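You operate a simulated robot arm through the tools that you are given. There is no shell and no other tool. Be economical: measure what you need, move in short steps, check, and stop when the job is done.

The job below is to be done with a simulated two-armed robot. You get a single attempt, and the scene is never put back.

TASK
On the bare end of the steel table, fold the plain cloth in half.
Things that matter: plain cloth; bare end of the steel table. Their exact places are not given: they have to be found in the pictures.

The check looks at the end state, three seconds after you hand in, the way a careful person would. Anything else that was tipped, shoved, dropped, spilled or broken makes it a failure. Flat cloth is picked up by pressing the open fingertips on it (5 to 10 N) and closing them slowly along it; thin cloth reads only 2 to 8 mm in the jaws.

THE ROBOT
Two 7-joint arms with two-finger parallel grippers on one trunk, on a base that drives. Base frame: it is fixed to the floor where the robot stands at the start and does not move with it; the origin is under the middle of the robot, x ahead of it, y to its left, z up. Readings come in mm, degrees, newtons and seconds.
The left shoulder is at the start at [70, 163, 1095], the right one opposite. Places, roughly: bare end of the steel table [600, 0, 800]. Payload 3.43 kg a hand.
The tool frame of a hand sits at the grasp point between the pads (the TCP): z along the fingers, y along the line on which they close. The tips reach 34 mm beyond it. The gripper opens to 128 mm. The fingers are 24 mm wide and 12 mm thick; the gripper's body (48 by 130 mm) begins 96 mm behind the TCP.
Orientation is that of the tool frame in the base frame, as [roll, pitch, yaw] about the fixed x, y, z axes, in that order (R = Rz(yaw) Ry(pitch) Rx(roll)). With the fingers straight down and closing along the base's y, the tool's x points along the base's -x, its y along +y and its z along -z.

THE INTERFACE
- The arms move only by the tool servo_tool. It takes "left_moves", "right_moves" or both (then of equal length, played together; a hand with none holds still); each is a list of rows, each an object of numbers (a shift or turn left out is 0, a gripper value left out holds the last): "dx", "dy", "dz": the shift along the tool's x, y, z in units of 30 mm (1.0 is 30 mm); "ax", "ay", "az": the turn, a rotation vector about the tool's x, y, z in units of 5 degrees (1.0 is 5 degrees). In form: [{"dx": .., "dy": .., "dz": .., "ax": .., "ay": .., "az": ..}, ...]. A call has 1 to 20 rows; each row shifts and turns the commanded pose from where the row before left it, along the tool's axes as they then stand. "left_fingers" and "right_fingers" are, for a hand that has rows, the opening, from 0 (shut) to 1 (fully open), set as the call begins (left out, the last holds). A call with a number of a shift or a turn outside -1 to 1 is refused whole. Each row takes 0.2 s and may step no farther than 50 mm and 8.6 degrees from the row before; otherwise, or with a gripper value out of range, the whole call is refused. A pose out of reach is approached as far as the arm can. The call stops where the force on the tool passes 40 N (or 10 N more than at its start, if that is more) or the arm is blocked; 0.2 s more then pass. The fingers move at their own pace (about 153 mm/s each) and stop on an object; they squeeze with about 38 N. The grip force told is the motor's: it shows also when the fingers shut on nothing. Time passes only in rows, and 0.2 s behind the last, so rows that do not move let the fingers close. It gives the time, the measured TCP pose, the force on the tool (base axes), the opening and the grip force at its end, in the units of the frame above (readings bear some noise).
- Cameras (640 x 400 px; columns grow to the right, rows downward): "scene" is now at [134.2, -0.2, 1297.7]; the picture's right is [0.05, -1.00, 0.00], its down [-0.71, -0.03, -0.71] and it looks along [0.71, 0.03, -0.71] (base axes); focal length 273 px, centre (320, 200). "left" rides on the left gripper at [76, 11, -160] in its tool frame; the picture's right is [-0.15, 0.99, 0.00], its down [-0.88, -0.13, -0.46] and it looks along [-0.45, -0.07, 0.89] (tool axes); focal length 234 px, centre (320, 200). "right" rides on the right gripper at [76, -11, -160] in its tool frame; the picture's right is [0.15, 0.99, 0.00], its down [-0.88, 0.13, -0.46] and it looks along [-0.45, 0.07, 0.89] (tool axes); focal length 234 px, centre (320, 200).
- get_image(camera): a new picture of that camera. No time passes.
- move_column(by): slides the trunk up (or, below 0, down) by that many mm; the arms and the scene camera ride with it, the base frame stays. It gives what a move gives, with no picture.
- roll_base(legs): drives the robot by 1 to 6 legs, each [ahead, left, turn to the left] in mm, mm and degrees, along the robot's own axes; the way and the turn of a leg run together, so that a leg with both is an arc; at most 1500 mm and 180 degrees a leg. The arms and the cameras ride along, it lands a little off, and it stops where it bumps. It gives what a move gives.
- turn_head(pan, tilt): turns the head with the scene camera to pan (to the left, within 86 degrees either way) and tilt (down, from -29 to 69), counted from straight ahead of the robot. It gives what a move gives.
- measure_at(camera, pixels): for up to 12 pixels [column, row] of the newest picture of that camera ("zoom" is the newest enlarged one), the place [x, y, z] in the base frame of the surface seen there, good to about 3 mm, but the place of the scene camera against the robot may be out by one fixed shift of up to 12 mm in any direction. No time passes.
- zoom(camera, box): a new picture of the part [left, top, right, bottom] of that camera's present view, enlarged. No time passes.
- hand_in(): hands the job in; it is judged then, once.

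Go step by step. Measure first, check grasps and placings, and put right what went wrong. The budget is 80 turns and 58 pictures, counting those below and the enlarged ones. Unless the task says otherwise, let go and move clear before handing in, and close with one line.

The tools are called after "Call:" by a JSON object that holds its "name" and its "arguments". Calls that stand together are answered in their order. servo_tool: Moves the arms, as the interface text tells. Its arguments: {"type":"object","properties":{"left_moves":{"type":"array","items":{"type":"object","properties":{"dx":{"type":"number"},"dy":{"type":"number"},"dz":{"type":"number"},"ax":{"type":"number"},"ay":{"type":"number"},"az":{"type":"number"}}}},"left_fingers":{"type":"number"},"right_moves":{"type":"array","items":{"type":"object","properties":{"dx":{"type":"number"},"dy":{"type":"number"},"dz":{"type":"number"},"ax":{"type":"number"},"ay":{"type":"number"},"az":{"type":"number"}}}},"right_fingers":{"type":"number"}},"required":[]} The other tools are called the same way: move_column (by) slides the trunk up or down; roll_base (legs) drives the base; turn_head (pan, tilt) turns the head that bears the scene camera; get_image (camera) takes a picture; measure_at (camera, pixels) gives the place of the surface under pixels of a picture; zoom (camera, box) takes an enlarged picture of a part of a camera's view; hand_in () hands the job in.

At the start:

```text
time_s: 0.0
left_tool_pos: [676.8, 250.6, 990.2]
left_ee_rot: [-179.9, 0.0, 180.0]
left_force: [0.0, 0.1, 0.2]
left_grip_width: 127.8
left_finger_force: 0.1
right_tool_pos: [585.2, -203.4, 1022.4]
right_ee_rot: [180.0, 0.0, -180.0]
right_force: [0.1, 0.5, 0.2]
right_grip_width: 128.0
right_finger_force: 0.1
trunk travel left (down, up): [-575.0, 365.0]
robot x, y, heading: [-1.5, -1.4, 0.2]
head pan, tilt: [2.7, 45.0]
```

scene: 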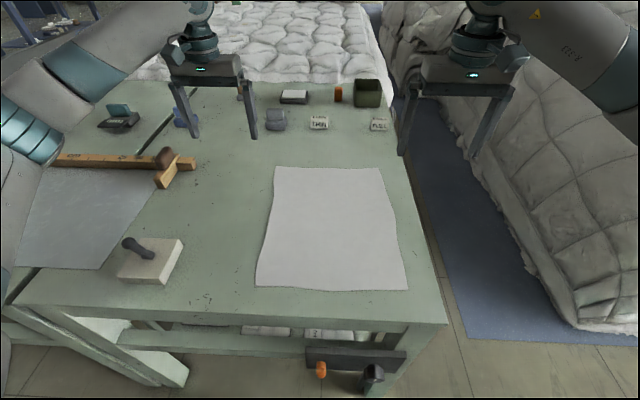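
right: 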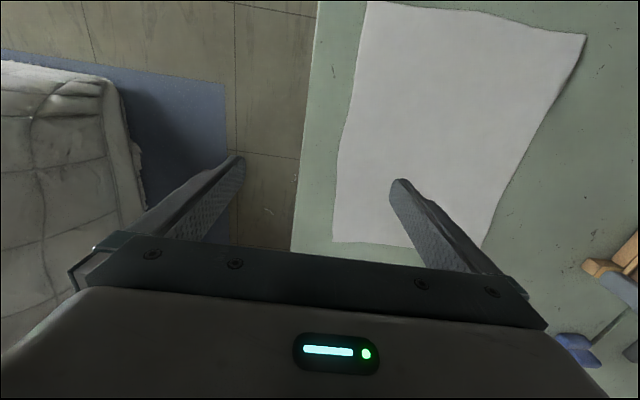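
left: 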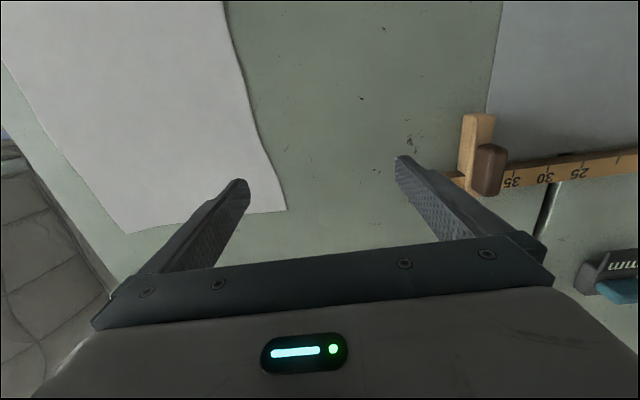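

The plain cloth lies on the table with corners near scene pixels (274,167), (381,168), (408,290), (255,287). I'll measure the corners and the table edges.

Call:
{"name": "measure_at", "arguments": {"camera": "scene", "pixels": [[276, 168], [379, 169], [406, 288], [257, 285], [327, 168], [330, 289], [266, 225], [396, 225], [330, 225], [440, 320], [330, 310], [150, 275]]}}

Call:
{"name": "measure_at", "arguments": {"camera": "right", "pixels": [[335, 240], [583, 36], [368, 3], [340, 150], [500, 215], [300, 220]]}}

Call:
{"name": "measure_at", "arguments": {"camera": "left", "pixels": [[284, 210], [128, 232], [228, 3], [250, 130]]}}

```text
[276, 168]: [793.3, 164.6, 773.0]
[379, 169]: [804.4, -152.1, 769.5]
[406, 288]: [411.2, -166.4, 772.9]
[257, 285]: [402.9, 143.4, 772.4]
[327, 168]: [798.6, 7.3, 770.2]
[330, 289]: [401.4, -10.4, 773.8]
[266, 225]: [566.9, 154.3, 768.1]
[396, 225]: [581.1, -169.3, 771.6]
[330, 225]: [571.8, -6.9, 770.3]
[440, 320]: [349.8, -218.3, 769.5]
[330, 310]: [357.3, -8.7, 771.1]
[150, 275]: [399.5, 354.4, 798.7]
```

```text
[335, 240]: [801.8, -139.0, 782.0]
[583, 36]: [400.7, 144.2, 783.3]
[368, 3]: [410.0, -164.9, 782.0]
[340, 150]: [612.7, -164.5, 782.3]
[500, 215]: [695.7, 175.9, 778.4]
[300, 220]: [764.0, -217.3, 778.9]
```

```text
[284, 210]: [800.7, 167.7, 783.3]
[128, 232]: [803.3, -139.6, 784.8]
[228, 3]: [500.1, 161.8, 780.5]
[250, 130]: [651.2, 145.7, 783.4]
```

The cloth spans x≈400–803 and y≈−165…167, and its top is at z≈782. I'll turn both hands 90° so the fingers close along x, then pick up the far edge near both corners.

Call:
{"name": "servo_tool", "arguments": {"left_moves": [{"az": 1}, {"az": 1}, {"az": 1}, {"az": 1}, {"az": 1}, {"az": 1}, {"az": 1}, {"az": 1}, {"az": 1}, {"az": 1}, {"az": 1}, {"az": 1}, {"az": 1}, {"az": 1}, {"az": 1}, {"az": 1}, {"az": 1}, {"az": 1}, {}, {}], "right_moves": [{"az": -1}, {"az": -1}, {"az": -1}, {"az": -1}, {"az": -1}, {"az": -1}, {"az": -1}, {"az": -1}, {"az": -1}, {"az": -1}, {"az": -1}, {"az": -1}, {"az": -1}, {"az": -1}, {"az": -1}, {"az": -1}, {"az": -1}, {"az": -1}, {}, {}], "left_fingers": 0.27, "right_fingers": 0.27}}

```text
time_s: 4.2
left_tool_pos: [676.4, 250.9, 992.5]
left_ee_rot: [179.9, -0.1, 90.0]
left_force: [0.0, 0.1, 0.2]
left_grip_width: 34.4
left_finger_force: 0.0
right_tool_pos: [448.9, -125.6, 1017.0]
right_ee_rot: [-179.8, 0.0, -90.2]
right_force: [0.9, 1.1, 0.2]
right_grip_width: 34.6
right_finger_force: 0.1
right hand out of reach, approached as far as the arm can: row 12, 13, 14, 15, 16, 17, 18
trunk travel left (down, up): [-575.0, 365.0]
robot x, y, heading: [0.3, -2.5, -0.1]
head pan, tilt: [2.7, 45.0]
```

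The left hand turned cleanly, but the right hit its reach limit that way and drifted to (449,−126). I'll turn the right hand the other way.

Call:
{"name": "servo_tool", "arguments": {"right_moves": [{"az": 1}, {"az": 1}, {"az": 1}, {"az": 1}, {"az": 1}, {"az": 1}, {"az": 1}, {"az": 1}, {"az": 1}, {"az": 1}, {"az": 1}, {"az": 1}, {"az": 1}, {"az": 1}, {"az": 1}, {"az": 1}, {"az": 1}, {"az": 1}, {}, {}]}}

Call:
{"name": "servo_tool", "arguments": {"right_moves": [{"az": 1}, {"az": 1}, {"az": 1}, {"az": 1}, {"az": 1}, {"az": 1}, {"az": 1}, {"az": 1}, {"az": 1}, {"az": 1}, {"az": 1}, {"az": 1}, {"az": 1}, {"az": 1}, {"az": 1}, {"az": 1}, {"az": 1}, {"az": 1}, {}, {}]}}

```text
time_s: 8.4
left_tool_pos: [676.8, 252.2, 991.2]
left_ee_rot: [179.9, 0.0, 89.9]
left_force: [-0.9, -1.0, -0.4]
left_grip_width: 34.8
left_finger_force: 0.1
right_tool_pos: [448.7, -125.5, 1019.1]
right_ee_rot: [179.9, 0.0, -180.0]
right_force: [-0.4, -0.1, -0.2]
right_grip_width: 34.5
right_finger_force: 0.1
trunk travel left (down, up): [-575.0, 365.0]
robot x, y, heading: [2.5, -1.4, -0.3]
head pan, tilt: [2.7, 45.0]
```

```text
time_s: 12.6
left_tool_pos: [677.4, 250.5, 990.5]
left_ee_rot: [180.0, 0.0, 90.0]
left_force: [0.1, 0.1, -0.9]
left_grip_width: 34.4
left_finger_force: 0.0
right_tool_pos: [448.3, -125.8, 1017.9]
right_ee_rot: [180.0, 0.0, 90.0]
right_force: [0.1, -0.1, -0.2]
right_grip_width: 34.9
right_finger_force: 0.0
trunk travel left (down, up): [-575.0, 365.0]
robot x, y, heading: [-3.6, 0.2, 0.1]
head pan, tilt: [2.7, 45.0]
```

Both hands are now at yaw 90, so tool x is +y and tool y is +x. I'll move them above the far corners, stopping above the cloth.

Call:
{"name": "servo_tool", "arguments": {"left_moves": [{"dx": -0.252, "dy": 0.226, "dz": 0.333}, {"dx": -0.252, "dy": 0.226, "dz": 0.333}, {"dx": -0.252, "dy": 0.226, "dz": 0.333}, {"dx": -0.252, "dy": 0.226, "dz": 0.333}, {"dx": -0.252, "dy": 0.226, "dz": 0.333}, {"dx": -0.252, "dy": 0.226, "dz": 0.333}, {"dx": -0.252, "dy": 0.226, "dz": 0.333}, {"dx": -0.252, "dy": 0.226, "dz": 0.333}, {"dx": -0.252, "dy": 0.226, "dz": 0.333}, {"dx": -0.252, "dy": 0.226, "dz": 0.333}, {"dx": -0.252, "dy": 0.226, "dz": 0.333}, {"dx": -0.252, "dy": 0.226, "dz": 0.333}, {"dx": -0.252, "dy": 0.226, "dz": 0.333}, {"dx": -0.252, "dy": 0.226, "dz": 0.333}, {}], "right_moves": [{"dy": 0.771, "dz": 0.4}, {"dy": 0.771, "dz": 0.4}, {"dy": 0.771, "dz": 0.4}, {"dy": 0.771, "dz": 0.4}, {"dy": 0.771, "dz": 0.4}, {"dy": 0.771, "dz": 0.4}, {"dy": 0.771, "dz": 0.4}, {"dy": 0.771, "dz": 0.4}, {"dy": 0.771, "dz": 0.4}, {"dy": 0.771, "dz": 0.4}, {"dy": 0.771, "dz": 0.4}, {"dy": 0.771, "dz": 0.4}, {"dy": 0.771, "dz": 0.4}, {"dy": 0.771, "dz": 0.4}, {}]}}

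Call:
{"name": "get_image", "arguments": {"camera": "left"}}

Call:
{"name": "get_image", "arguments": {"camera": "right"}}

Call:
{"name": "get_image", "arguments": {"camera": "scene"}}

```text
time_s: 15.8
left_tool_pos: [771.0, 142.2, 852.1]
left_ee_rot: [180.0, -0.1, 90.0]
left_force: [0.2, 0.5, 0.6]
left_grip_width: 34.7
left_finger_force: 0.0
right_tool_pos: [772.7, -124.9, 850.7]
right_ee_rot: [-180.0, -0.1, 89.9]
right_force: [-1.0, 0.5, 0.0]
right_grip_width: 34.3
right_finger_force: 0.0
trunk travel left (down, up): [-575.0, 365.0]
robot x, y, heading: [0.1, 2.0, 0.0]
head pan, tilt: [2.7, 45.0]
```

```text
54 pictures are left
```

left: 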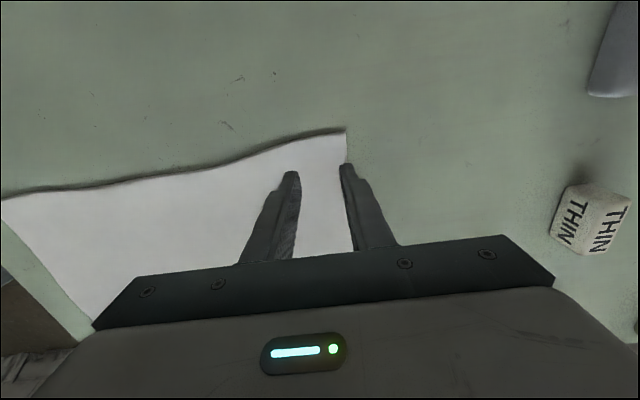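

```text
53 pictures are left
```

right: 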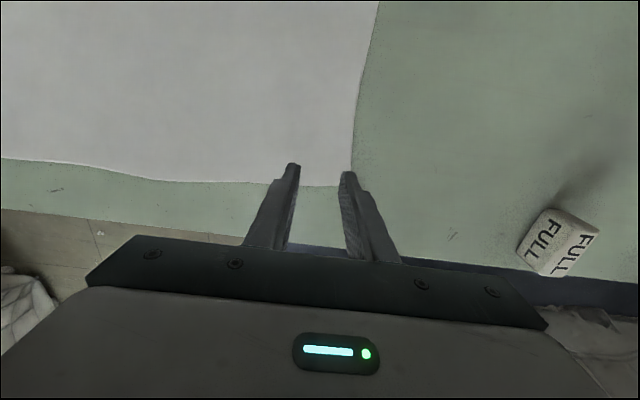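

```text
52 pictures are left
```

scene: 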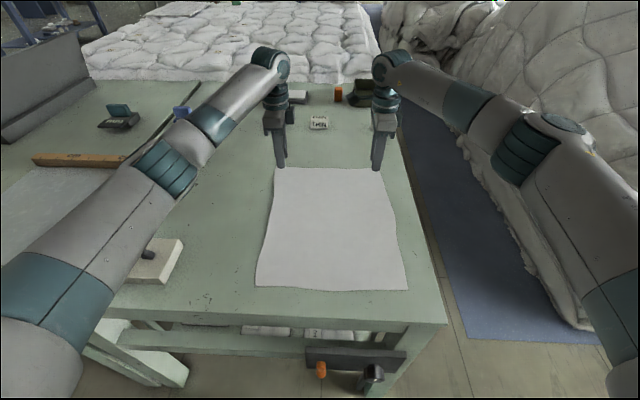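

Both hands are above the far corners. I'll measure the corners in the hand cameras at left (345,130) and right (350,184).

Call:
{"name": "measure_at", "arguments": {"camera": "left", "pixels": [[341, 135], [320, 150], [360, 160]]}}

Call:
{"name": "measure_at", "arguments": {"camera": "right", "pixels": [[335, 183], [350, 160], [320, 160], [250, 180]]}}

Call:
{"name": "zoom", "arguments": {"camera": "right", "box": [260, 120, 420, 220]}}

```text
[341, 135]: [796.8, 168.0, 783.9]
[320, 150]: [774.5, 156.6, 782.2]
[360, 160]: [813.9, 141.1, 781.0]
```

```text
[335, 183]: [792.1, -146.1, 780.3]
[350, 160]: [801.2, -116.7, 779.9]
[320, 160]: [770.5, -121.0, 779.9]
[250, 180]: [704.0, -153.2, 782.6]
```

```text
4.00 times, centred on (340, 170) of right
```

zoom: 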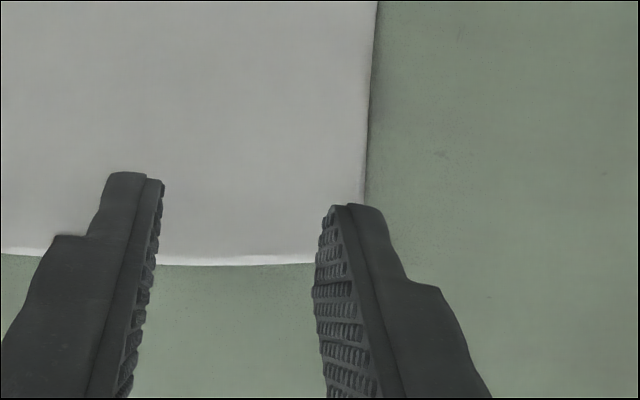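

The cloth's far edge is at x≈800, right under the outer fingertips. I'll descend in small steps to light contact.

Call:
{"name": "servo_tool", "arguments": {"left_moves": [{"dz": 0.5}, {"dz": 0.3}, {"dz": 0.2}, {"dz": 0.1}, {}], "right_moves": [{"dz": 0.5}, {"dz": 0.3}, {"dz": 0.2}, {"dz": 0.05}, {}]}}

```text
time_s: 17.0
left_tool_pos: [772.1, 144.7, 818.6]
left_ee_rot: [-179.9, 0.1, 90.1]
left_force: [-0.1, 0.0, 0.3]
left_grip_width: 34.5
left_finger_force: 0.1
right_tool_pos: [773.2, -125.4, 817.8]
right_ee_rot: [-180.0, 0.0, 90.0]
right_force: [0.0, 0.4, -0.1]
right_grip_width: 34.6
right_finger_force: 0.0
trunk travel left (down, up): [-575.0, 365.0]
robot x, y, heading: [-2.8, 3.0, 0.1]
head pan, tilt: [2.7, 45.0]
```

Call:
{"name": "servo_tool", "arguments": {"left_moves": [{"dz": 0.08}, {}], "right_moves": [{"dz": 0.08}, {}]}}

```text
time_s: 17.6
left_tool_pos: [773.2, 144.6, 815.6]
left_ee_rot: [179.9, 0.0, 90.1]
left_force: [0.2, 1.0, -0.5]
left_grip_width: 34.5
left_finger_force: 0.0
right_tool_pos: [773.5, -125.1, 816.7]
right_ee_rot: [-180.0, 0.0, 90.0]
right_force: [-0.3, 0.3, 0.0]
right_grip_width: 34.4
right_finger_force: 0.0
trunk travel left (down, up): [-575.0, 365.0]
robot x, y, heading: [3.5, 1.4, 0.1]
head pan, tilt: [2.7, 45.0]
```

No contact yet, so I'll go lower in 1–2 mm steps.

Call:
{"name": "servo_tool", "arguments": {"left_moves": [{"dz": 0.06}, {}], "right_moves": [{"dz": 0.06}, {}]}}

```text
time_s: 18.2
left_tool_pos: [772.7, 143.5, 816.2]
left_ee_rot: [180.0, 0.0, 90.1]
left_force: [1.4, -0.3, 4.9]
left_grip_width: 34.9
left_finger_force: 0.1
right_tool_pos: [772.7, -125.8, 816.2]
right_ee_rot: [179.8, 0.0, 90.0]
right_force: [0.7, 0.4, 5.5]
right_grip_width: 34.6
right_finger_force: 0.1
trunk travel left (down, up): [-575.0, 365.0]
robot x, y, heading: [3.4, 3.6, -0.0]
head pan, tilt: [2.7, 45.0]
```

Both tips now press at about 5 N. I'll press slightly more and start closing slowly.

Call:
{"name": "servo_tool", "arguments": {"left_moves": [{"dz": 0.015}, {}], "right_moves": [{"dz": 0.015}, {}], "left_fingers": 0.23, "right_fingers": 0.23}}

Call:
{"name": "servo_tool", "arguments": {"left_moves": [{}, {}], "right_moves": [{}, {}], "left_fingers": 0.19, "right_fingers": 0.19}}

Call:
{"name": "get_image", "arguments": {"camera": "left"}}

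Call:
{"name": "get_image", "arguments": {"camera": "right"}}

```text
time_s: 18.8
left_tool_pos: [771.5, 144.4, 815.3]
left_ee_rot: [179.9, -0.1, 89.9]
left_force: [1.6, 0.3, 6.7]
left_grip_width: 29.3
left_finger_force: 0.0
right_tool_pos: [771.4, -125.7, 815.7]
right_ee_rot: [179.9, 0.0, 90.0]
right_force: [0.0, 0.2, 7.5]
right_grip_width: 28.9
right_finger_force: 0.1
trunk travel left (down, up): [-575.0, 365.0]
robot x, y, heading: [1.0, -1.9, -0.2]
head pan, tilt: [2.7, 45.0]
```

```text
time_s: 19.4
left_tool_pos: [770.2, 144.2, 814.8]
left_ee_rot: [179.9, 0.1, 89.9]
left_force: [0.5, -0.4, 10.0]
left_grip_width: 24.1
left_finger_force: 0.1
right_tool_pos: [772.2, -125.4, 815.8]
right_ee_rot: [179.9, 0.0, 90.0]
right_force: [0.6, 1.0, 8.1]
right_grip_width: 24.1
right_finger_force: 0.1
trunk travel left (down, up): [-575.0, 365.0]
robot x, y, heading: [0.7, -2.5, 0.1]
head pan, tilt: [2.7, 45.0]
```

```text
50 pictures are left
```

left: 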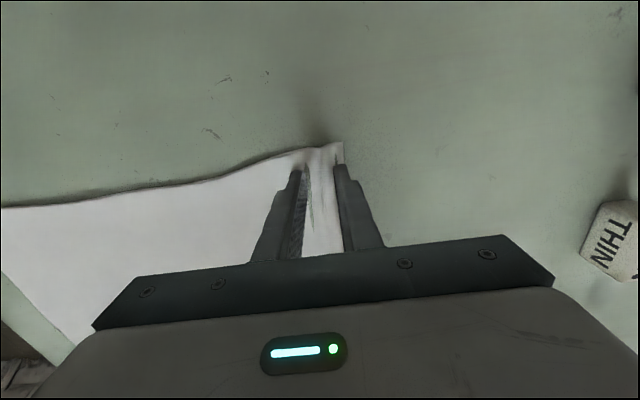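

```text
49 pictures are left
```

right: 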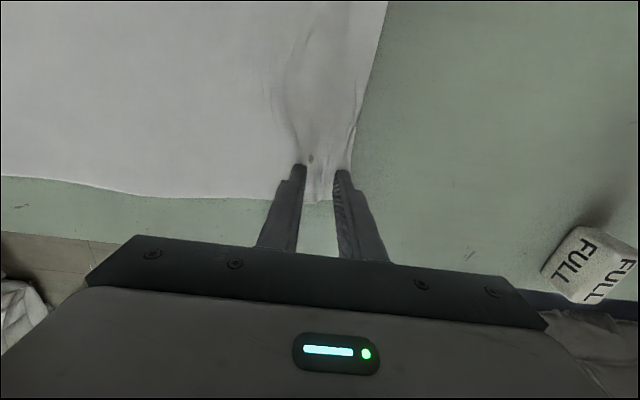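

The cloth is ridging up between both pairs of fingers, so I'll keep closing slowly.

Call:
{"name": "servo_tool", "arguments": {"left_moves": [{}, {}], "right_moves": [{}, {}], "left_fingers": 0.14, "right_fingers": 0.14}}

Call:
{"name": "servo_tool", "arguments": {"left_moves": [{}, {}], "right_moves": [{}, {}], "left_fingers": 0.09, "right_fingers": 0.09}}

Call:
{"name": "servo_tool", "arguments": {"left_moves": [{}, {}], "right_moves": [{}, {}], "left_fingers": 0.05, "right_fingers": 0.05}}

Call:
{"name": "servo_tool", "arguments": {"left_moves": [{}, {}, {}], "right_moves": [{}, {}, {}], "left_fingers": 0.0, "right_fingers": 0.0}}

Call:
{"name": "get_image", "arguments": {"camera": "left"}}

Call:
{"name": "get_image", "arguments": {"camera": "right"}}

```text
time_s: 20.0
left_tool_pos: [769.8, 144.1, 814.5]
left_ee_rot: [179.9, 0.0, 90.0]
left_force: [0.5, -0.3, 9.1]
left_grip_width: 17.1
left_finger_force: 0.0
right_tool_pos: [772.8, -124.9, 814.7]
right_ee_rot: [179.9, 0.1, 90.0]
right_force: [-0.4, 0.4, 8.1]
right_grip_width: 17.5
right_finger_force: 0.0
trunk travel left (down, up): [-575.0, 365.0]
robot x, y, heading: [1.3, -0.4, 0.0]
head pan, tilt: [2.7, 45.0]
```

```text
time_s: 20.6
left_tool_pos: [770.8, 144.5, 815.4]
left_ee_rot: [179.9, 0.0, 90.1]
left_force: [0.5, -1.5, 10.3]
left_grip_width: 11.0
left_finger_force: 0.0
right_tool_pos: [771.2, -126.7, 815.4]
right_ee_rot: [179.9, 0.0, 90.0]
right_force: [0.2, 1.8, 8.6]
right_grip_width: 11.3
right_finger_force: 0.0
trunk travel left (down, up): [-575.0, 365.0]
robot x, y, heading: [4.5, -1.4, -0.0]
head pan, tilt: [2.7, 45.0]
```

```text
time_s: 21.2
left_tool_pos: [769.9, 144.5, 815.1]
left_ee_rot: [179.8, 0.0, 90.0]
left_force: [0.0, -1.6, 10.4]
left_grip_width: 5.8
left_finger_force: 0.1
right_tool_pos: [771.5, -126.1, 815.6]
right_ee_rot: [179.9, 0.0, 90.0]
right_force: [-2.2, 1.5, 8.2]
right_grip_width: 6.3
right_finger_force: 0.1
trunk travel left (down, up): [-575.0, 365.0]
robot x, y, heading: [-0.0, -2.4, 0.3]
head pan, tilt: [2.7, 45.0]
```

```text
time_s: 22.0
left_tool_pos: [771.1, 144.5, 815.1]
left_ee_rot: [-180.0, 0.0, 90.0]
left_force: [0.3, -0.9, 10.2]
left_grip_width: 2.2
left_finger_force: 36.5
right_tool_pos: [772.0, -124.9, 815.9]
right_ee_rot: [180.0, 0.0, 90.0]
right_force: [-0.7, 1.1, 7.2]
right_grip_width: 2.1
right_finger_force: 37.3
trunk travel left (down, up): [-575.0, 365.0]
robot x, y, heading: [-1.1, 1.7, 0.1]
head pan, tilt: [2.7, 45.0]
```

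```text
48 pictures are left
```

left: 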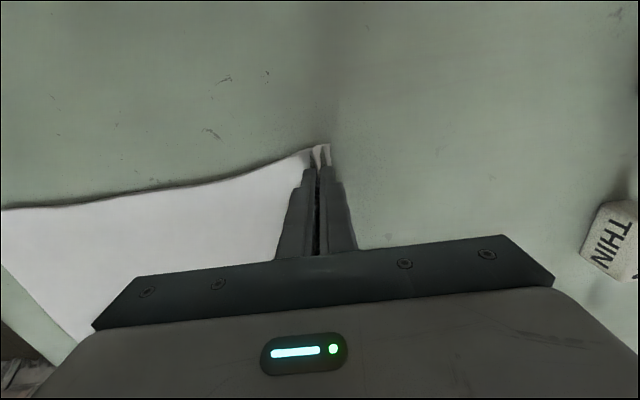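

```text
47 pictures are left
```

right: 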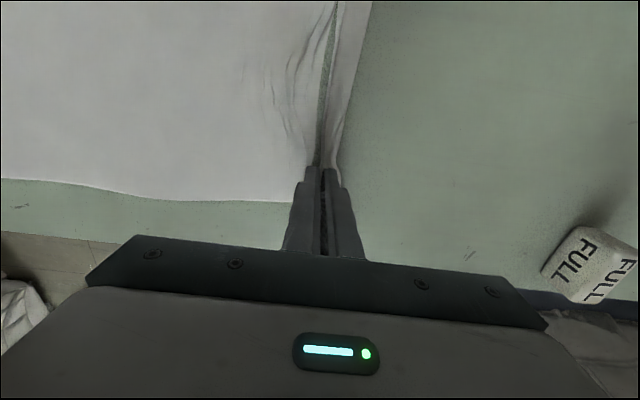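

Both grips hold at 2.1–2.2 mm, which fits cloth in the jaws. I'll lift 30 mm slowly, easing toward −x, and check.

Call:
{"name": "servo_tool", "arguments": {"left_moves": [{"dz": -0.2}, {"dz": -0.25}, {"dz": -0.25, "dy": -0.1}, {"dz": -0.3, "dy": -0.2}, {}], "right_moves": [{"dz": -0.2}, {"dz": -0.25}, {"dz": -0.25, "dy": -0.1}, {"dz": -0.3, "dy": -0.2}, {}]}}

Call:
{"name": "get_image", "arguments": {"camera": "scene"}}

Call:
{"name": "get_image", "arguments": {"camera": "right"}}

Call:
{"name": "get_image", "arguments": {"camera": "left"}}

```text
time_s: 23.2
left_tool_pos: [763.0, 144.0, 842.7]
left_ee_rot: [-179.9, 0.0, 90.1]
left_force: [-0.6, -0.4, -0.7]
left_grip_width: 2.2
left_finger_force: 36.9
right_tool_pos: [764.4, -125.6, 843.6]
right_ee_rot: [-179.9, 0.0, 90.0]
right_force: [0.6, 0.4, -0.8]
right_grip_width: 2.4
right_finger_force: 36.4
trunk travel left (down, up): [-575.0, 365.0]
robot x, y, heading: [-1.5, 1.7, 0.1]
head pan, tilt: [2.7, 45.0]
```

```text
46 pictures are left
```

scene: 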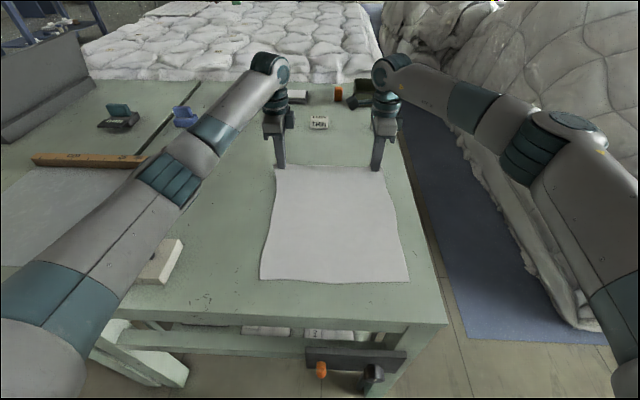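

```text
45 pictures are left
```

right: 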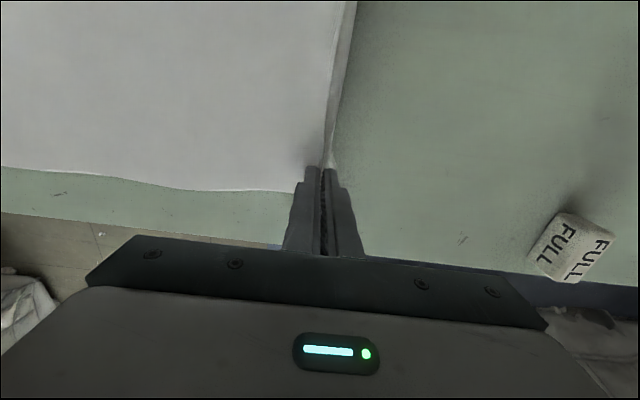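

```text
44 pictures are left
```

left: 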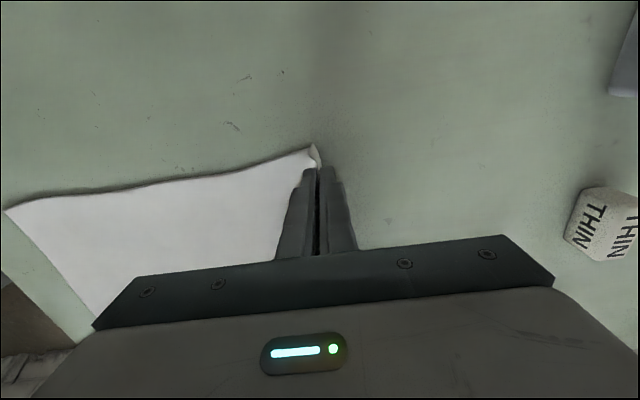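

The grips hold. The near edge slid slightly (scene row 288 to 281), so I'll measure where it is now.

Call:
{"name": "measure_at", "arguments": {"camera": "scene", "pixels": [[262, 278], [406, 280], [335, 279], [263, 225], [397, 225], [327, 169], [276, 170], [379, 172]]}}

Call:
{"name": "zoom", "arguments": {"camera": "scene", "box": [240, 140, 420, 300]}}

```text
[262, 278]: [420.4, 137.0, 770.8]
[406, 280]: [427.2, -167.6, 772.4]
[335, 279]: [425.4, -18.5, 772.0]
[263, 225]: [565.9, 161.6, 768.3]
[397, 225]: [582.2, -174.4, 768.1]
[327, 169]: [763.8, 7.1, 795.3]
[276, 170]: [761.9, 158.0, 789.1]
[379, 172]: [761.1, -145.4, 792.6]
```

```text
2.50 times, centred on (330, 220) of scene
```

zoom: 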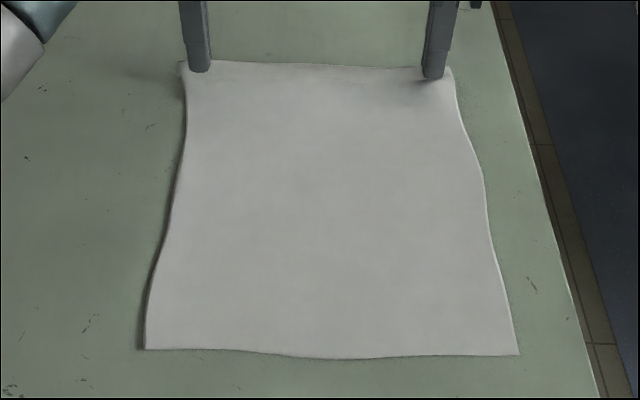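

The near edge is at x≈420, the fold line should be at x≈620, and the jaws hold about 40 mm in from the far edge. I'll carry the far edge up along an arc around x=620, shifting slightly to −y to square it with the skewed cloth.

Call:
{"name": "servo_tool", "arguments": {"left_moves": [{"dx": -0.018, "dy": -0.092, "dz": -0.333}, {"dx": -0.018, "dy": -0.092, "dz": -0.333}, {"dx": -0.018, "dy": -0.15, "dz": -0.317}, {"dx": -0.018, "dy": -0.15, "dz": -0.317}, {"dx": -0.018, "dy": -0.2, "dz": -0.3}, {"dx": -0.018, "dy": -0.2, "dz": -0.3}, {"dx": -0.018, "dy": -0.267, "dz": -0.283}, {"dx": -0.018, "dy": -0.267, "dz": -0.283}, {"dx": -0.018, "dy": -0.3, "dz": -0.233}, {"dx": -0.018, "dy": -0.3, "dz": -0.233}, {"dx": -0.018, "dy": -0.333, "dz": -0.183}, {"dx": -0.018, "dy": -0.333, "dz": -0.183}, {"dx": -0.018, "dy": -0.367, "dz": -0.15}, {"dx": -0.018, "dy": -0.367, "dz": -0.15}, {"dx": -0.018, "dy": -0.35, "dz": -0.083}, {"dx": -0.018, "dy": -0.35, "dz": -0.083}, {"dx": -0.018, "dy": -0.333, "dz": -0.033}, {"dx": -0.018, "dy": -0.333, "dz": -0.033}], "right_moves": [{"dx": -0.018, "dy": -0.092, "dz": -0.333}, {"dx": -0.018, "dy": -0.092, "dz": -0.333}, {"dx": -0.018, "dy": -0.15, "dz": -0.317}, {"dx": -0.018, "dy": -0.15, "dz": -0.317}, {"dx": -0.018, "dy": -0.2, "dz": -0.3}, {"dx": -0.018, "dy": -0.2, "dz": -0.3}, {"dx": -0.018, "dy": -0.267, "dz": -0.283}, {"dx": -0.018, "dy": -0.267, "dz": -0.283}, {"dx": -0.018, "dy": -0.3, "dz": -0.233}, {"dx": -0.018, "dy": -0.3, "dz": -0.233}, {"dx": -0.018, "dy": -0.333, "dz": -0.183}, {"dx": -0.018, "dy": -0.333, "dz": -0.183}, {"dx": -0.018, "dy": -0.367, "dz": -0.15}, {"dx": -0.018, "dy": -0.367, "dz": -0.15}, {"dx": -0.018, "dy": -0.35, "dz": -0.083}, {"dx": -0.018, "dy": -0.35, "dz": -0.083}, {"dx": -0.018, "dy": -0.333, "dz": -0.033}, {"dx": -0.018, "dy": -0.333, "dz": -0.033}]}}

Call:
{"name": "get_image", "arguments": {"camera": "scene"}}

```text
time_s: 27.0
left_tool_pos: [618.7, 135.3, 960.0]
left_ee_rot: [180.0, 0.0, 89.9]
left_force: [0.0, -0.9, 0.2]
left_grip_width: 2.3
left_finger_force: 37.1
right_tool_pos: [619.1, -134.8, 959.0]
right_ee_rot: [179.9, 0.0, 90.0]
right_force: [-0.1, 0.7, 0.2]
right_grip_width: 2.4
right_finger_force: 37.3
trunk travel left (down, up): [-575.0, 365.0]
robot x, y, heading: [0.5, 0.5, 0.2]
head pan, tilt: [2.7, 45.0]
```

```text
42 pictures are left
```

scene: 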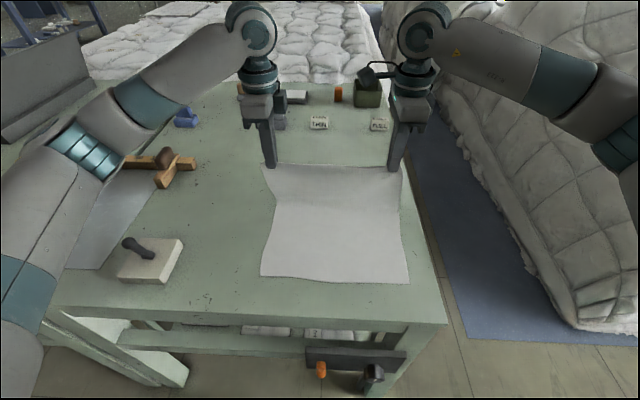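

The near edge has stayed put at row 281, and the far half is raised evenly by both hands. I'll continue down the second half of the arc.

Call:
{"name": "servo_tool", "arguments": {"left_moves": [{"dx": -0.018, "dy": -0.433, "dz": -0.033}, {"dx": -0.018, "dy": -0.433, "dz": -0.033}, {"dx": -0.018, "dy": -0.417, "dz": 0.067}, {"dx": -0.018, "dy": -0.417, "dz": 0.067}, {"dx": -0.018, "dy": -0.417, "dz": 0.15}, {"dx": -0.018, "dy": -0.417, "dz": 0.15}, {"dx": -0.018, "dy": -0.383, "dz": 0.233}, {"dx": -0.018, "dy": -0.383, "dz": 0.233}, {"dx": -0.018, "dy": -0.317, "dz": 0.3}, {"dx": -0.018, "dy": -0.317, "dz": 0.3}, {"dx": -0.018, "dy": -0.267, "dz": 0.35}, {"dx": -0.018, "dy": -0.267, "dz": 0.35}, {"dx": -0.018, "dy": -0.2, "dz": 0.417}, {"dx": -0.018, "dy": -0.2, "dz": 0.417}, {}], "right_moves": [{"dx": -0.018, "dy": -0.433, "dz": -0.033}, {"dx": -0.018, "dy": -0.433, "dz": -0.033}, {"dx": -0.018, "dy": -0.417, "dz": 0.067}, {"dx": -0.018, "dy": -0.417, "dz": 0.067}, {"dx": -0.018, "dy": -0.417, "dz": 0.15}, {"dx": -0.018, "dy": -0.417, "dz": 0.15}, {"dx": -0.018, "dy": -0.383, "dz": 0.233}, {"dx": -0.018, "dy": -0.383, "dz": 0.233}, {"dx": -0.018, "dy": -0.317, "dz": 0.3}, {"dx": -0.018, "dy": -0.317, "dz": 0.3}, {"dx": -0.018, "dy": -0.267, "dz": 0.35}, {"dx": -0.018, "dy": -0.267, "dz": 0.35}, {"dx": -0.018, "dy": -0.2, "dz": 0.417}, {"dx": -0.018, "dy": -0.2, "dz": 0.417}, {}]}}

Call:
{"name": "get_image", "arguments": {"camera": "scene"}}

Call:
{"name": "get_image", "arguments": {"camera": "right"}}

Call:
{"name": "get_image", "arguments": {"camera": "left"}}

```text
time_s: 30.2
left_tool_pos: [473.7, 128.5, 868.5]
left_ee_rot: [-180.0, 0.0, 90.1]
left_force: [0.0, 0.2, 0.3]
left_grip_width: 2.1
left_finger_force: 36.9
right_tool_pos: [475.4, -140.7, 869.6]
right_ee_rot: [179.9, 0.1, 90.0]
right_force: [-0.5, 0.3, -0.6]
right_grip_width: 2.4
right_finger_force: 36.8
trunk travel left (down, up): [-575.0, 365.0]
robot x, y, heading: [1.0, -5.2, 0.2]
head pan, tilt: [2.7, 45.0]
```

```text
41 pictures are left
```

scene: 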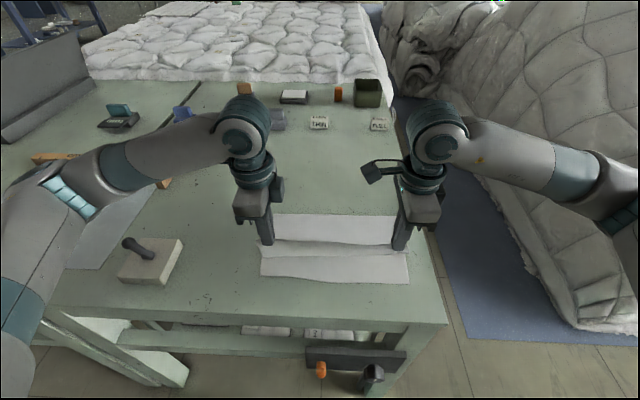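

```text
40 pictures are left
```

right: 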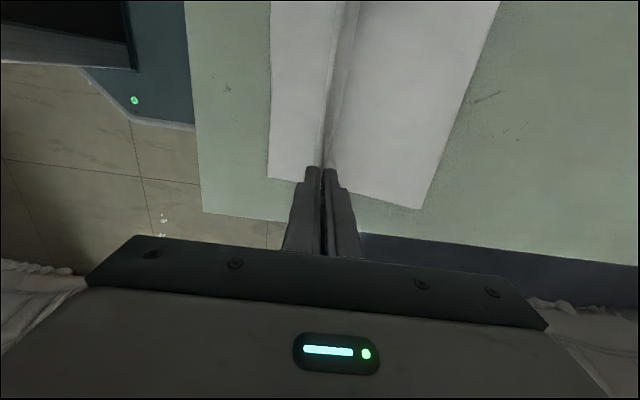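

```text
39 pictures are left
```

left: 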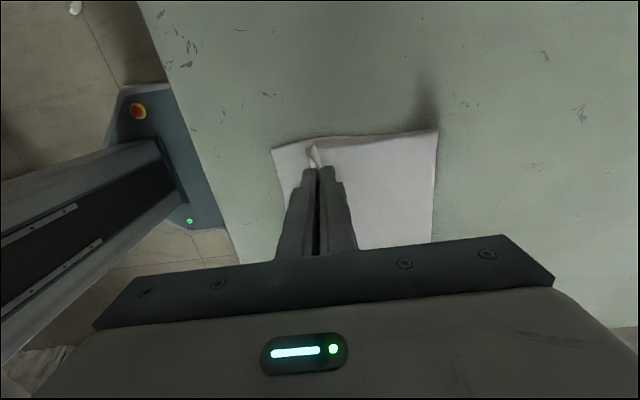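

The cloth is folded over nicely. I'll measure the crease, the near edge and the held edge.

Call:
{"name": "measure_at", "arguments": {"camera": "scene", "pixels": [[280, 218], [330, 218], [388, 218], [264, 277], [335, 280], [405, 281], [300, 243], [370, 248]]}}

Call:
{"name": "measure_at", "arguments": {"camera": "left", "pixels": [[277, 152], [434, 135], [430, 230], [310, 150]]}}

Call:
{"name": "measure_at", "arguments": {"camera": "right", "pixels": [[272, 178], [417, 204], [490, 10], [330, 160]]}}

Call:
{"name": "zoom", "arguments": {"camera": "scene", "box": [240, 190, 430, 300]}}

```text
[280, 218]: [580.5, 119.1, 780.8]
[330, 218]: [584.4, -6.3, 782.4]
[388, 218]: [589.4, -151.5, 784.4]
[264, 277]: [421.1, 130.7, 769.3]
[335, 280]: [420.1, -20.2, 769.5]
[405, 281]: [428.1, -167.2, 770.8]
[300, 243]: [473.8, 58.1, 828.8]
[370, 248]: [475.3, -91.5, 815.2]
```

```text
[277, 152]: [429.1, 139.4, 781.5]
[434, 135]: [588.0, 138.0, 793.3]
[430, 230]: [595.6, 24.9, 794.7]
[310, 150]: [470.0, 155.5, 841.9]
```

```text
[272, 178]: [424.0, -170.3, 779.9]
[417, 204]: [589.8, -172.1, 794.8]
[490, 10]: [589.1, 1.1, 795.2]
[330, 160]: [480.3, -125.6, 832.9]
```

```text
3.37 times, centred on (335, 245) of scene
```

zoom: 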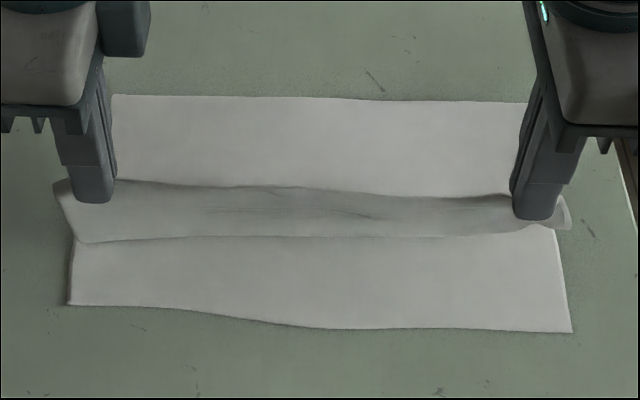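

The edge flap hangs toward −x, which is right, and the crease is at x≈590. I'll measure the flap's lower edge in the zoom.

Call:
{"name": "measure_at", "arguments": {"camera": "zoom", "pixels": [[90, 240], [200, 235], [330, 234], [450, 232], [540, 224], [100, 185], [330, 192], [500, 198], [300, 105], [300, 99], [565, 222], [65, 188]]}}

```text
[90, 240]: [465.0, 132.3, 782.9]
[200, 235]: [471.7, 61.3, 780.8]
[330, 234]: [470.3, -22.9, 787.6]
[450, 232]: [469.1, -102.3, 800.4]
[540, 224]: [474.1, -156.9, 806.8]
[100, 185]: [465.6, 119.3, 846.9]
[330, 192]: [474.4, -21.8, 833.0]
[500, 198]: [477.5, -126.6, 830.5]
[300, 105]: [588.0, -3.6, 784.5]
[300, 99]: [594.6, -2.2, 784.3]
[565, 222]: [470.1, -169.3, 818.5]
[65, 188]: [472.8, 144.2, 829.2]
```

The jaws hold about 65 mm in from the edge, so my arc radius was too big and the crease landed at 592 instead of about 622. I'll swing back over and come down again on a smaller arc.

Call:
{"name": "servo_tool", "arguments": {"left_moves": [{"dy": 0.4, "dz": -0.7}, {"dy": 0.467, "dz": -0.667}, {"dy": 0.667, "dz": -0.567}, {"dy": 0.667, "dz": -0.433}, {"dy": 0.833, "dz": -0.3}, {"dy": 0.833, "dz": -0.133}, {"dy": 0.833, "dz": 0.067}, {"dy": 0.833, "dz": 0.267}, {"dy": 0.733, "dz": 0.467}, {"dy": 0.533, "dz": 0.533}, {"dy": 0.4, "dz": 0.6}, {}, {}], "right_moves": [{"dy": 0.4, "dz": -0.7}, {"dy": 0.467, "dz": -0.667}, {"dy": 0.667, "dz": -0.567}, {"dy": 0.667, "dz": -0.433}, {"dy": 0.833, "dz": -0.3}, {"dy": 0.833, "dz": -0.133}, {"dy": 0.833, "dz": 0.067}, {"dy": 0.833, "dz": 0.267}, {"dy": 0.733, "dz": 0.467}, {"dy": 0.533, "dz": 0.533}, {"dy": 0.4, "dz": 0.6}, {}, {}]}}

Call:
{"name": "get_image", "arguments": {"camera": "scene"}}

```text
time_s: 33.0
left_tool_pos: [687.2, 127.6, 894.2]
left_ee_rot: [179.8, 0.0, 90.0]
left_force: [0.0, -0.4, -0.1]
left_grip_width: 2.3
left_finger_force: 36.3
right_tool_pos: [688.9, -141.2, 894.9]
right_ee_rot: [-180.0, 0.0, 90.0]
right_force: [0.7, 1.1, -0.9]
right_grip_width: 2.2
right_finger_force: 37.3
trunk travel left (down, up): [-575.0, 365.0]
robot x, y, heading: [-0.0, 0.9, -0.1]
head pan, tilt: [2.7, 45.0]
```

```text
37 pictures are left
```

scene: 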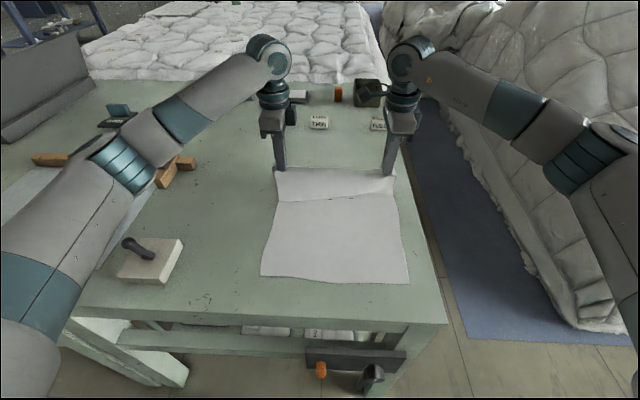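

The bottom layer is re-laid, with the near edge still at row 281. Next comes the smaller arc, about 120 mm around x≈622.

Call:
{"name": "servo_tool", "arguments": {"left_moves": [{"dy": -0.6, "dz": -0.7}, {"dy": -0.733, "dz": -0.433}, {"dy": -0.767, "dz": -0.2}, {"dy": -0.767, "dz": 0.033}, {"dy": -0.733, "dz": 0.3}, {"dy": -0.667, "dz": 0.433}, {"dy": -0.567, "dz": 0.533}, {"dy": -0.5, "dz": 0.6}, {"dy": -0.4, "dz": 0.5}, {}, {}], "right_moves": [{"dy": -0.6, "dz": -0.7}, {"dy": -0.733, "dz": -0.433}, {"dy": -0.767, "dz": -0.2}, {"dy": -0.767, "dz": 0.033}, {"dy": -0.733, "dz": 0.3}, {"dy": -0.667, "dz": 0.433}, {"dy": -0.567, "dz": 0.533}, {"dy": -0.5, "dz": 0.6}, {"dy": -0.4, "dz": 0.5}, {}, {}]}}

Call:
{"name": "zoom", "arguments": {"camera": "scene", "box": [240, 180, 430, 300]}}

Call:
{"name": "get_image", "arguments": {"camera": "left"}}

Call:
{"name": "get_image", "arguments": {"camera": "right"}}

```text
time_s: 35.4
left_tool_pos: [517.5, 128.8, 863.3]
left_ee_rot: [180.0, 0.0, 90.1]
left_force: [-0.1, -1.3, -0.3]
left_grip_width: 2.3
left_finger_force: 36.8
right_tool_pos: [517.7, -141.9, 862.9]
right_ee_rot: [-180.0, 0.1, 90.0]
right_force: [-0.7, 0.5, 0.1]
right_grip_width: 2.3
right_finger_force: 36.8
trunk travel left (down, up): [-575.0, 365.0]
robot x, y, heading: [3.7, 2.5, 0.1]
head pan, tilt: [2.7, 45.0]
```

```text
3.33 times, centred on (335, 240) of scene
```

zoom: 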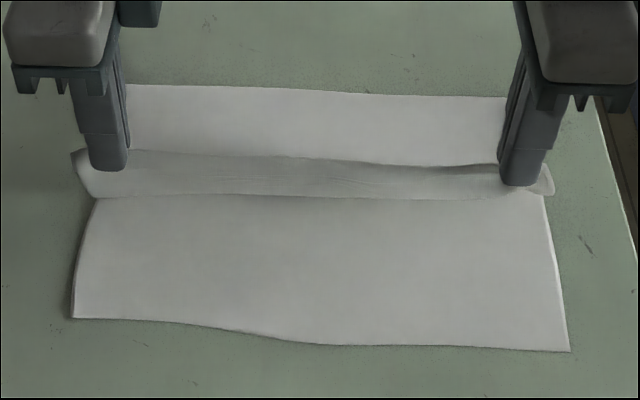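

```text
35 pictures are left
```

left: 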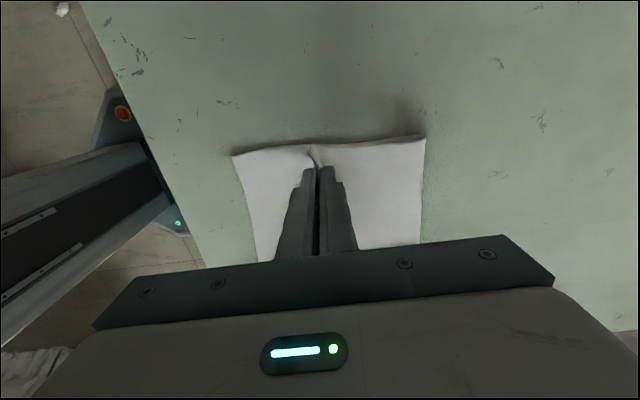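

```text
34 pictures are left
```

right: 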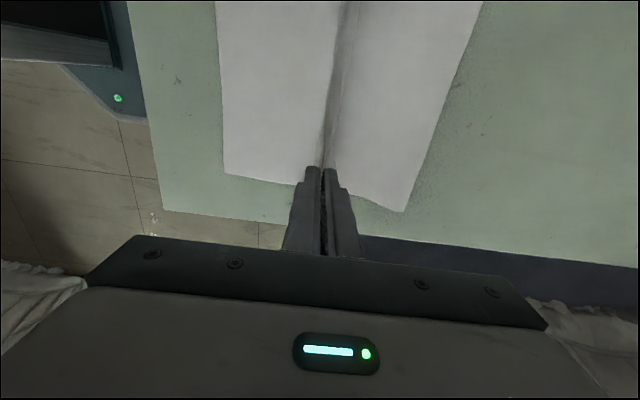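

Call:
{"name": "measure_at", "arguments": {"camera": "zoom", "pixels": [[150, 88], [300, 93], [490, 98], [76, 316], [320, 342], [566, 348], [100, 195], [320, 193], [520, 193]]}}

Call:
{"name": "measure_at", "arguments": {"camera": "left", "pixels": [[424, 139], [236, 158], [421, 230]]}}

Call:
{"name": "measure_at", "arguments": {"camera": "right", "pixels": [[402, 209], [226, 172], [476, 15]]}}

```text
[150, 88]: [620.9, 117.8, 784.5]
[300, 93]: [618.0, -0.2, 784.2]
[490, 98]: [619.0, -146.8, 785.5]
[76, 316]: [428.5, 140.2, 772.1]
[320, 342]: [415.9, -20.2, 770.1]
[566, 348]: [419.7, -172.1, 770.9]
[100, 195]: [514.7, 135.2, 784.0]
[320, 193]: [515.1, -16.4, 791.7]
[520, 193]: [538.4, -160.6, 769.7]
```

```text
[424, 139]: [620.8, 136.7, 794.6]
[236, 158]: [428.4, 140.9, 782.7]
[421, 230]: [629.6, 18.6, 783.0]
```

```text
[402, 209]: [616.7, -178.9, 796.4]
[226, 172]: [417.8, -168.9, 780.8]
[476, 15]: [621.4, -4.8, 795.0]
```

The crease is at x≈620 and the near edge at x≈420, so the halves should match. I'll look closely at both pinches to see how the flap sits before laying it down.

Call:
{"name": "zoom", "arguments": {"camera": "left", "box": [220, 110, 440, 250]}}

Call:
{"name": "zoom", "arguments": {"camera": "right", "box": [220, 60, 440, 220]}}

Call:
{"name": "zoom", "arguments": {"camera": "scene", "box": [250, 215, 330, 265]}}

```text
2.86 times, centred on (330, 180) of left
```

zoom: 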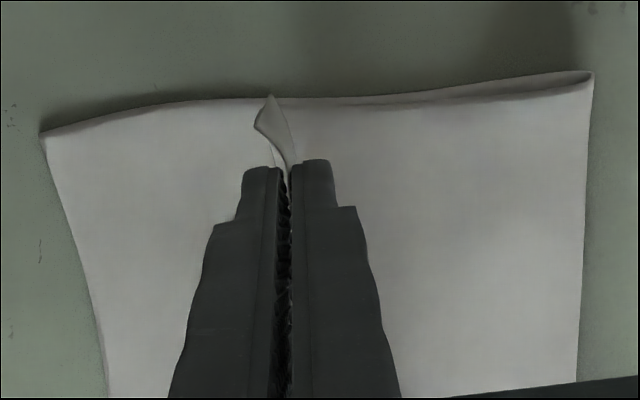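

```text
2.50 times, centred on (330, 140) of right
```

zoom: 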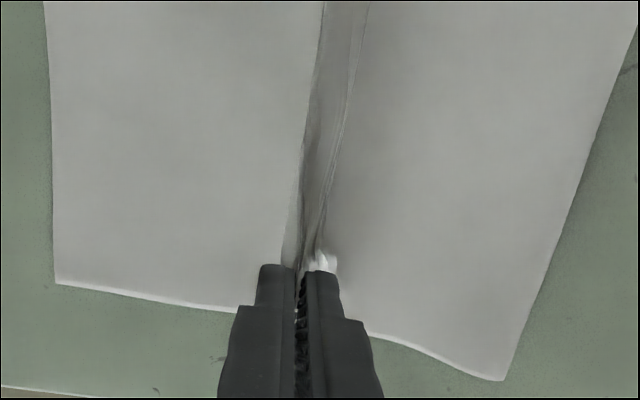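

```text
8.00 times, centred on (290, 240) of scene
```

zoom: 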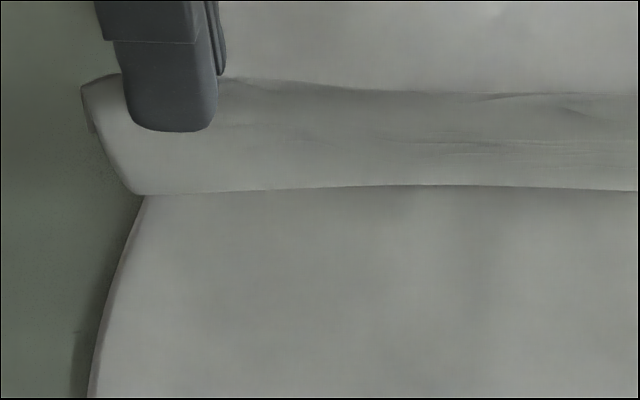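

What hangs in front is the body of the top layer dropping from the jaws and turning back toward the crease. The edge itself sits inside the jaws. I'll lower along a slack arc, tilting the hands 20° so the edge will fall toward −x on release.

Call:
{"name": "servo_tool", "arguments": {"left_moves": [{"dy": -0.4, "dz": 0.1, "ax": -1}, {"dy": -0.4, "dz": 0.1, "ax": -1}, {"dy": -0.4, "dz": 0.15, "ax": -1}, {"dy": -0.4, "dz": 0.15, "ax": -1}, {}], "right_moves": [{"dy": -0.4, "dz": 0.1, "ax": -1}, {"dy": -0.4, "dz": 0.1, "ax": -1}, {"dy": -0.4, "dz": 0.15, "ax": -1}, {"dy": -0.4, "dz": 0.15, "ax": -1}, {}]}}

Call:
{"name": "zoom", "arguments": {"camera": "scene", "box": [240, 180, 430, 300]}}

```text
time_s: 36.6
left_tool_pos: [472.1, 128.7, 842.6]
left_ee_rot: [160.1, 0.0, 90.0]
left_force: [-0.2, -0.4, -0.8]
left_grip_width: 2.2
left_finger_force: 36.5
right_tool_pos: [472.7, -140.3, 843.0]
right_ee_rot: [160.0, 0.0, 90.0]
right_force: [-0.2, 0.1, -0.5]
right_grip_width: 2.1
right_finger_force: 37.3
trunk travel left (down, up): [-575.0, 365.0]
robot x, y, heading: [3.8, -0.1, -0.1]
head pan, tilt: [2.7, 45.0]
```

```text
3.33 times, centred on (335, 240) of scene
```

zoom: 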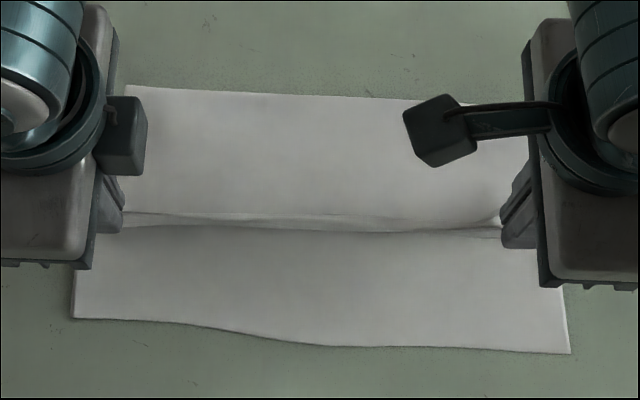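

The tilt works and the edge now leans over. I'll tilt 20° more while lowering the tips to just above the bottom layer.

Call:
{"name": "servo_tool", "arguments": {"left_moves": [{"dy": -0.253, "dz": 0.133, "ax": -1}, {"dy": -0.253, "dz": 0.133, "ax": -1}, {"dy": -0.253, "dz": 0.133, "ax": -1}, {"dy": -0.253, "dz": 0.133, "ax": -1}, {}], "right_moves": [{"dy": -0.253, "dz": 0.133, "ax": -1}, {"dy": -0.253, "dz": 0.133, "ax": -1}, {"dy": -0.253, "dz": 0.133, "ax": -1}, {"dy": -0.253, "dz": 0.133, "ax": -1}, {}]}}

Call:
{"name": "zoom", "arguments": {"camera": "scene", "box": [240, 180, 430, 300]}}

Call:
{"name": "get_image", "arguments": {"camera": "right"}}

Call:
{"name": "get_image", "arguments": {"camera": "left"}}

```text
time_s: 37.6
left_tool_pos: [483.8, 114.8, 816.0]
left_ee_rot: [140.0, 0.1, 90.3]
left_force: [-1.3, 0.7, 6.9]
left_grip_width: 1.9
left_finger_force: 37.3
left hand out of reach, approached as far as the arm can: row 2, 3, 4
right_tool_pos: [489.6, -127.3, 814.8]
right_ee_rot: [139.7, -0.5, 90.0]
right_force: [-3.1, -1.8, 18.5]
right_grip_width: 2.1
right_finger_force: 36.7
right hand out of reach, approached as far as the arm can: row 2, 3, 4
trunk travel left (down, up): [-575.0, 365.0]
robot x, y, heading: [-3.0, 5.6, 0.1]
head pan, tilt: [2.7, 45.0]
stopped in row 5 (right hand): the force on the tool passed its limit (the readings are from after the stop); the commanded pose is now the measured one
```

```text
3.33 times, centred on (335, 240) of scene
```

zoom: 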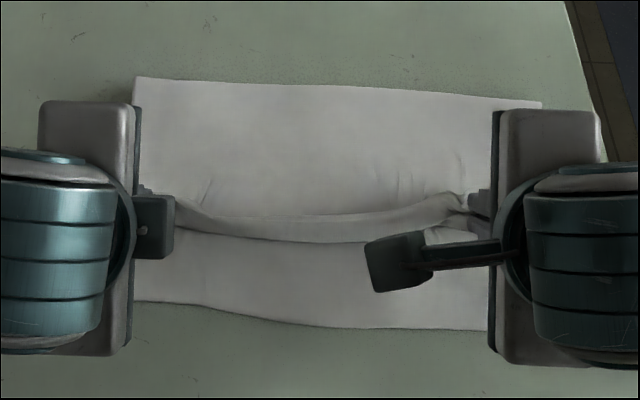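

```text
28 pictures are left
```

right: 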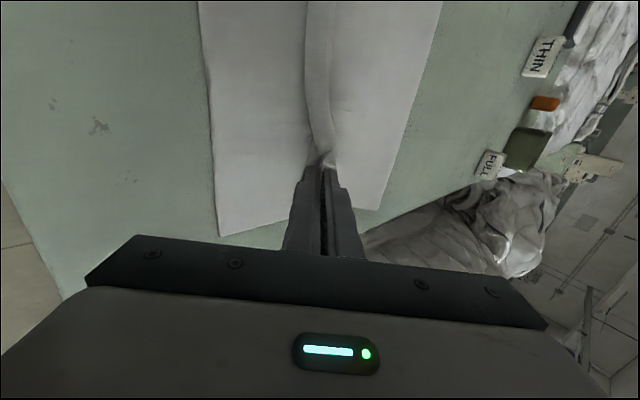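

```text
27 pictures are left
```

left: 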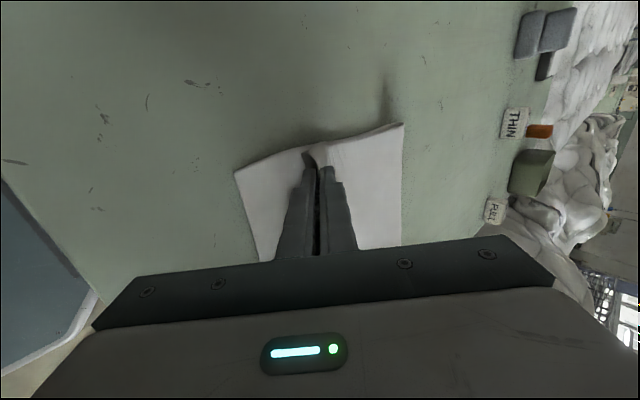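

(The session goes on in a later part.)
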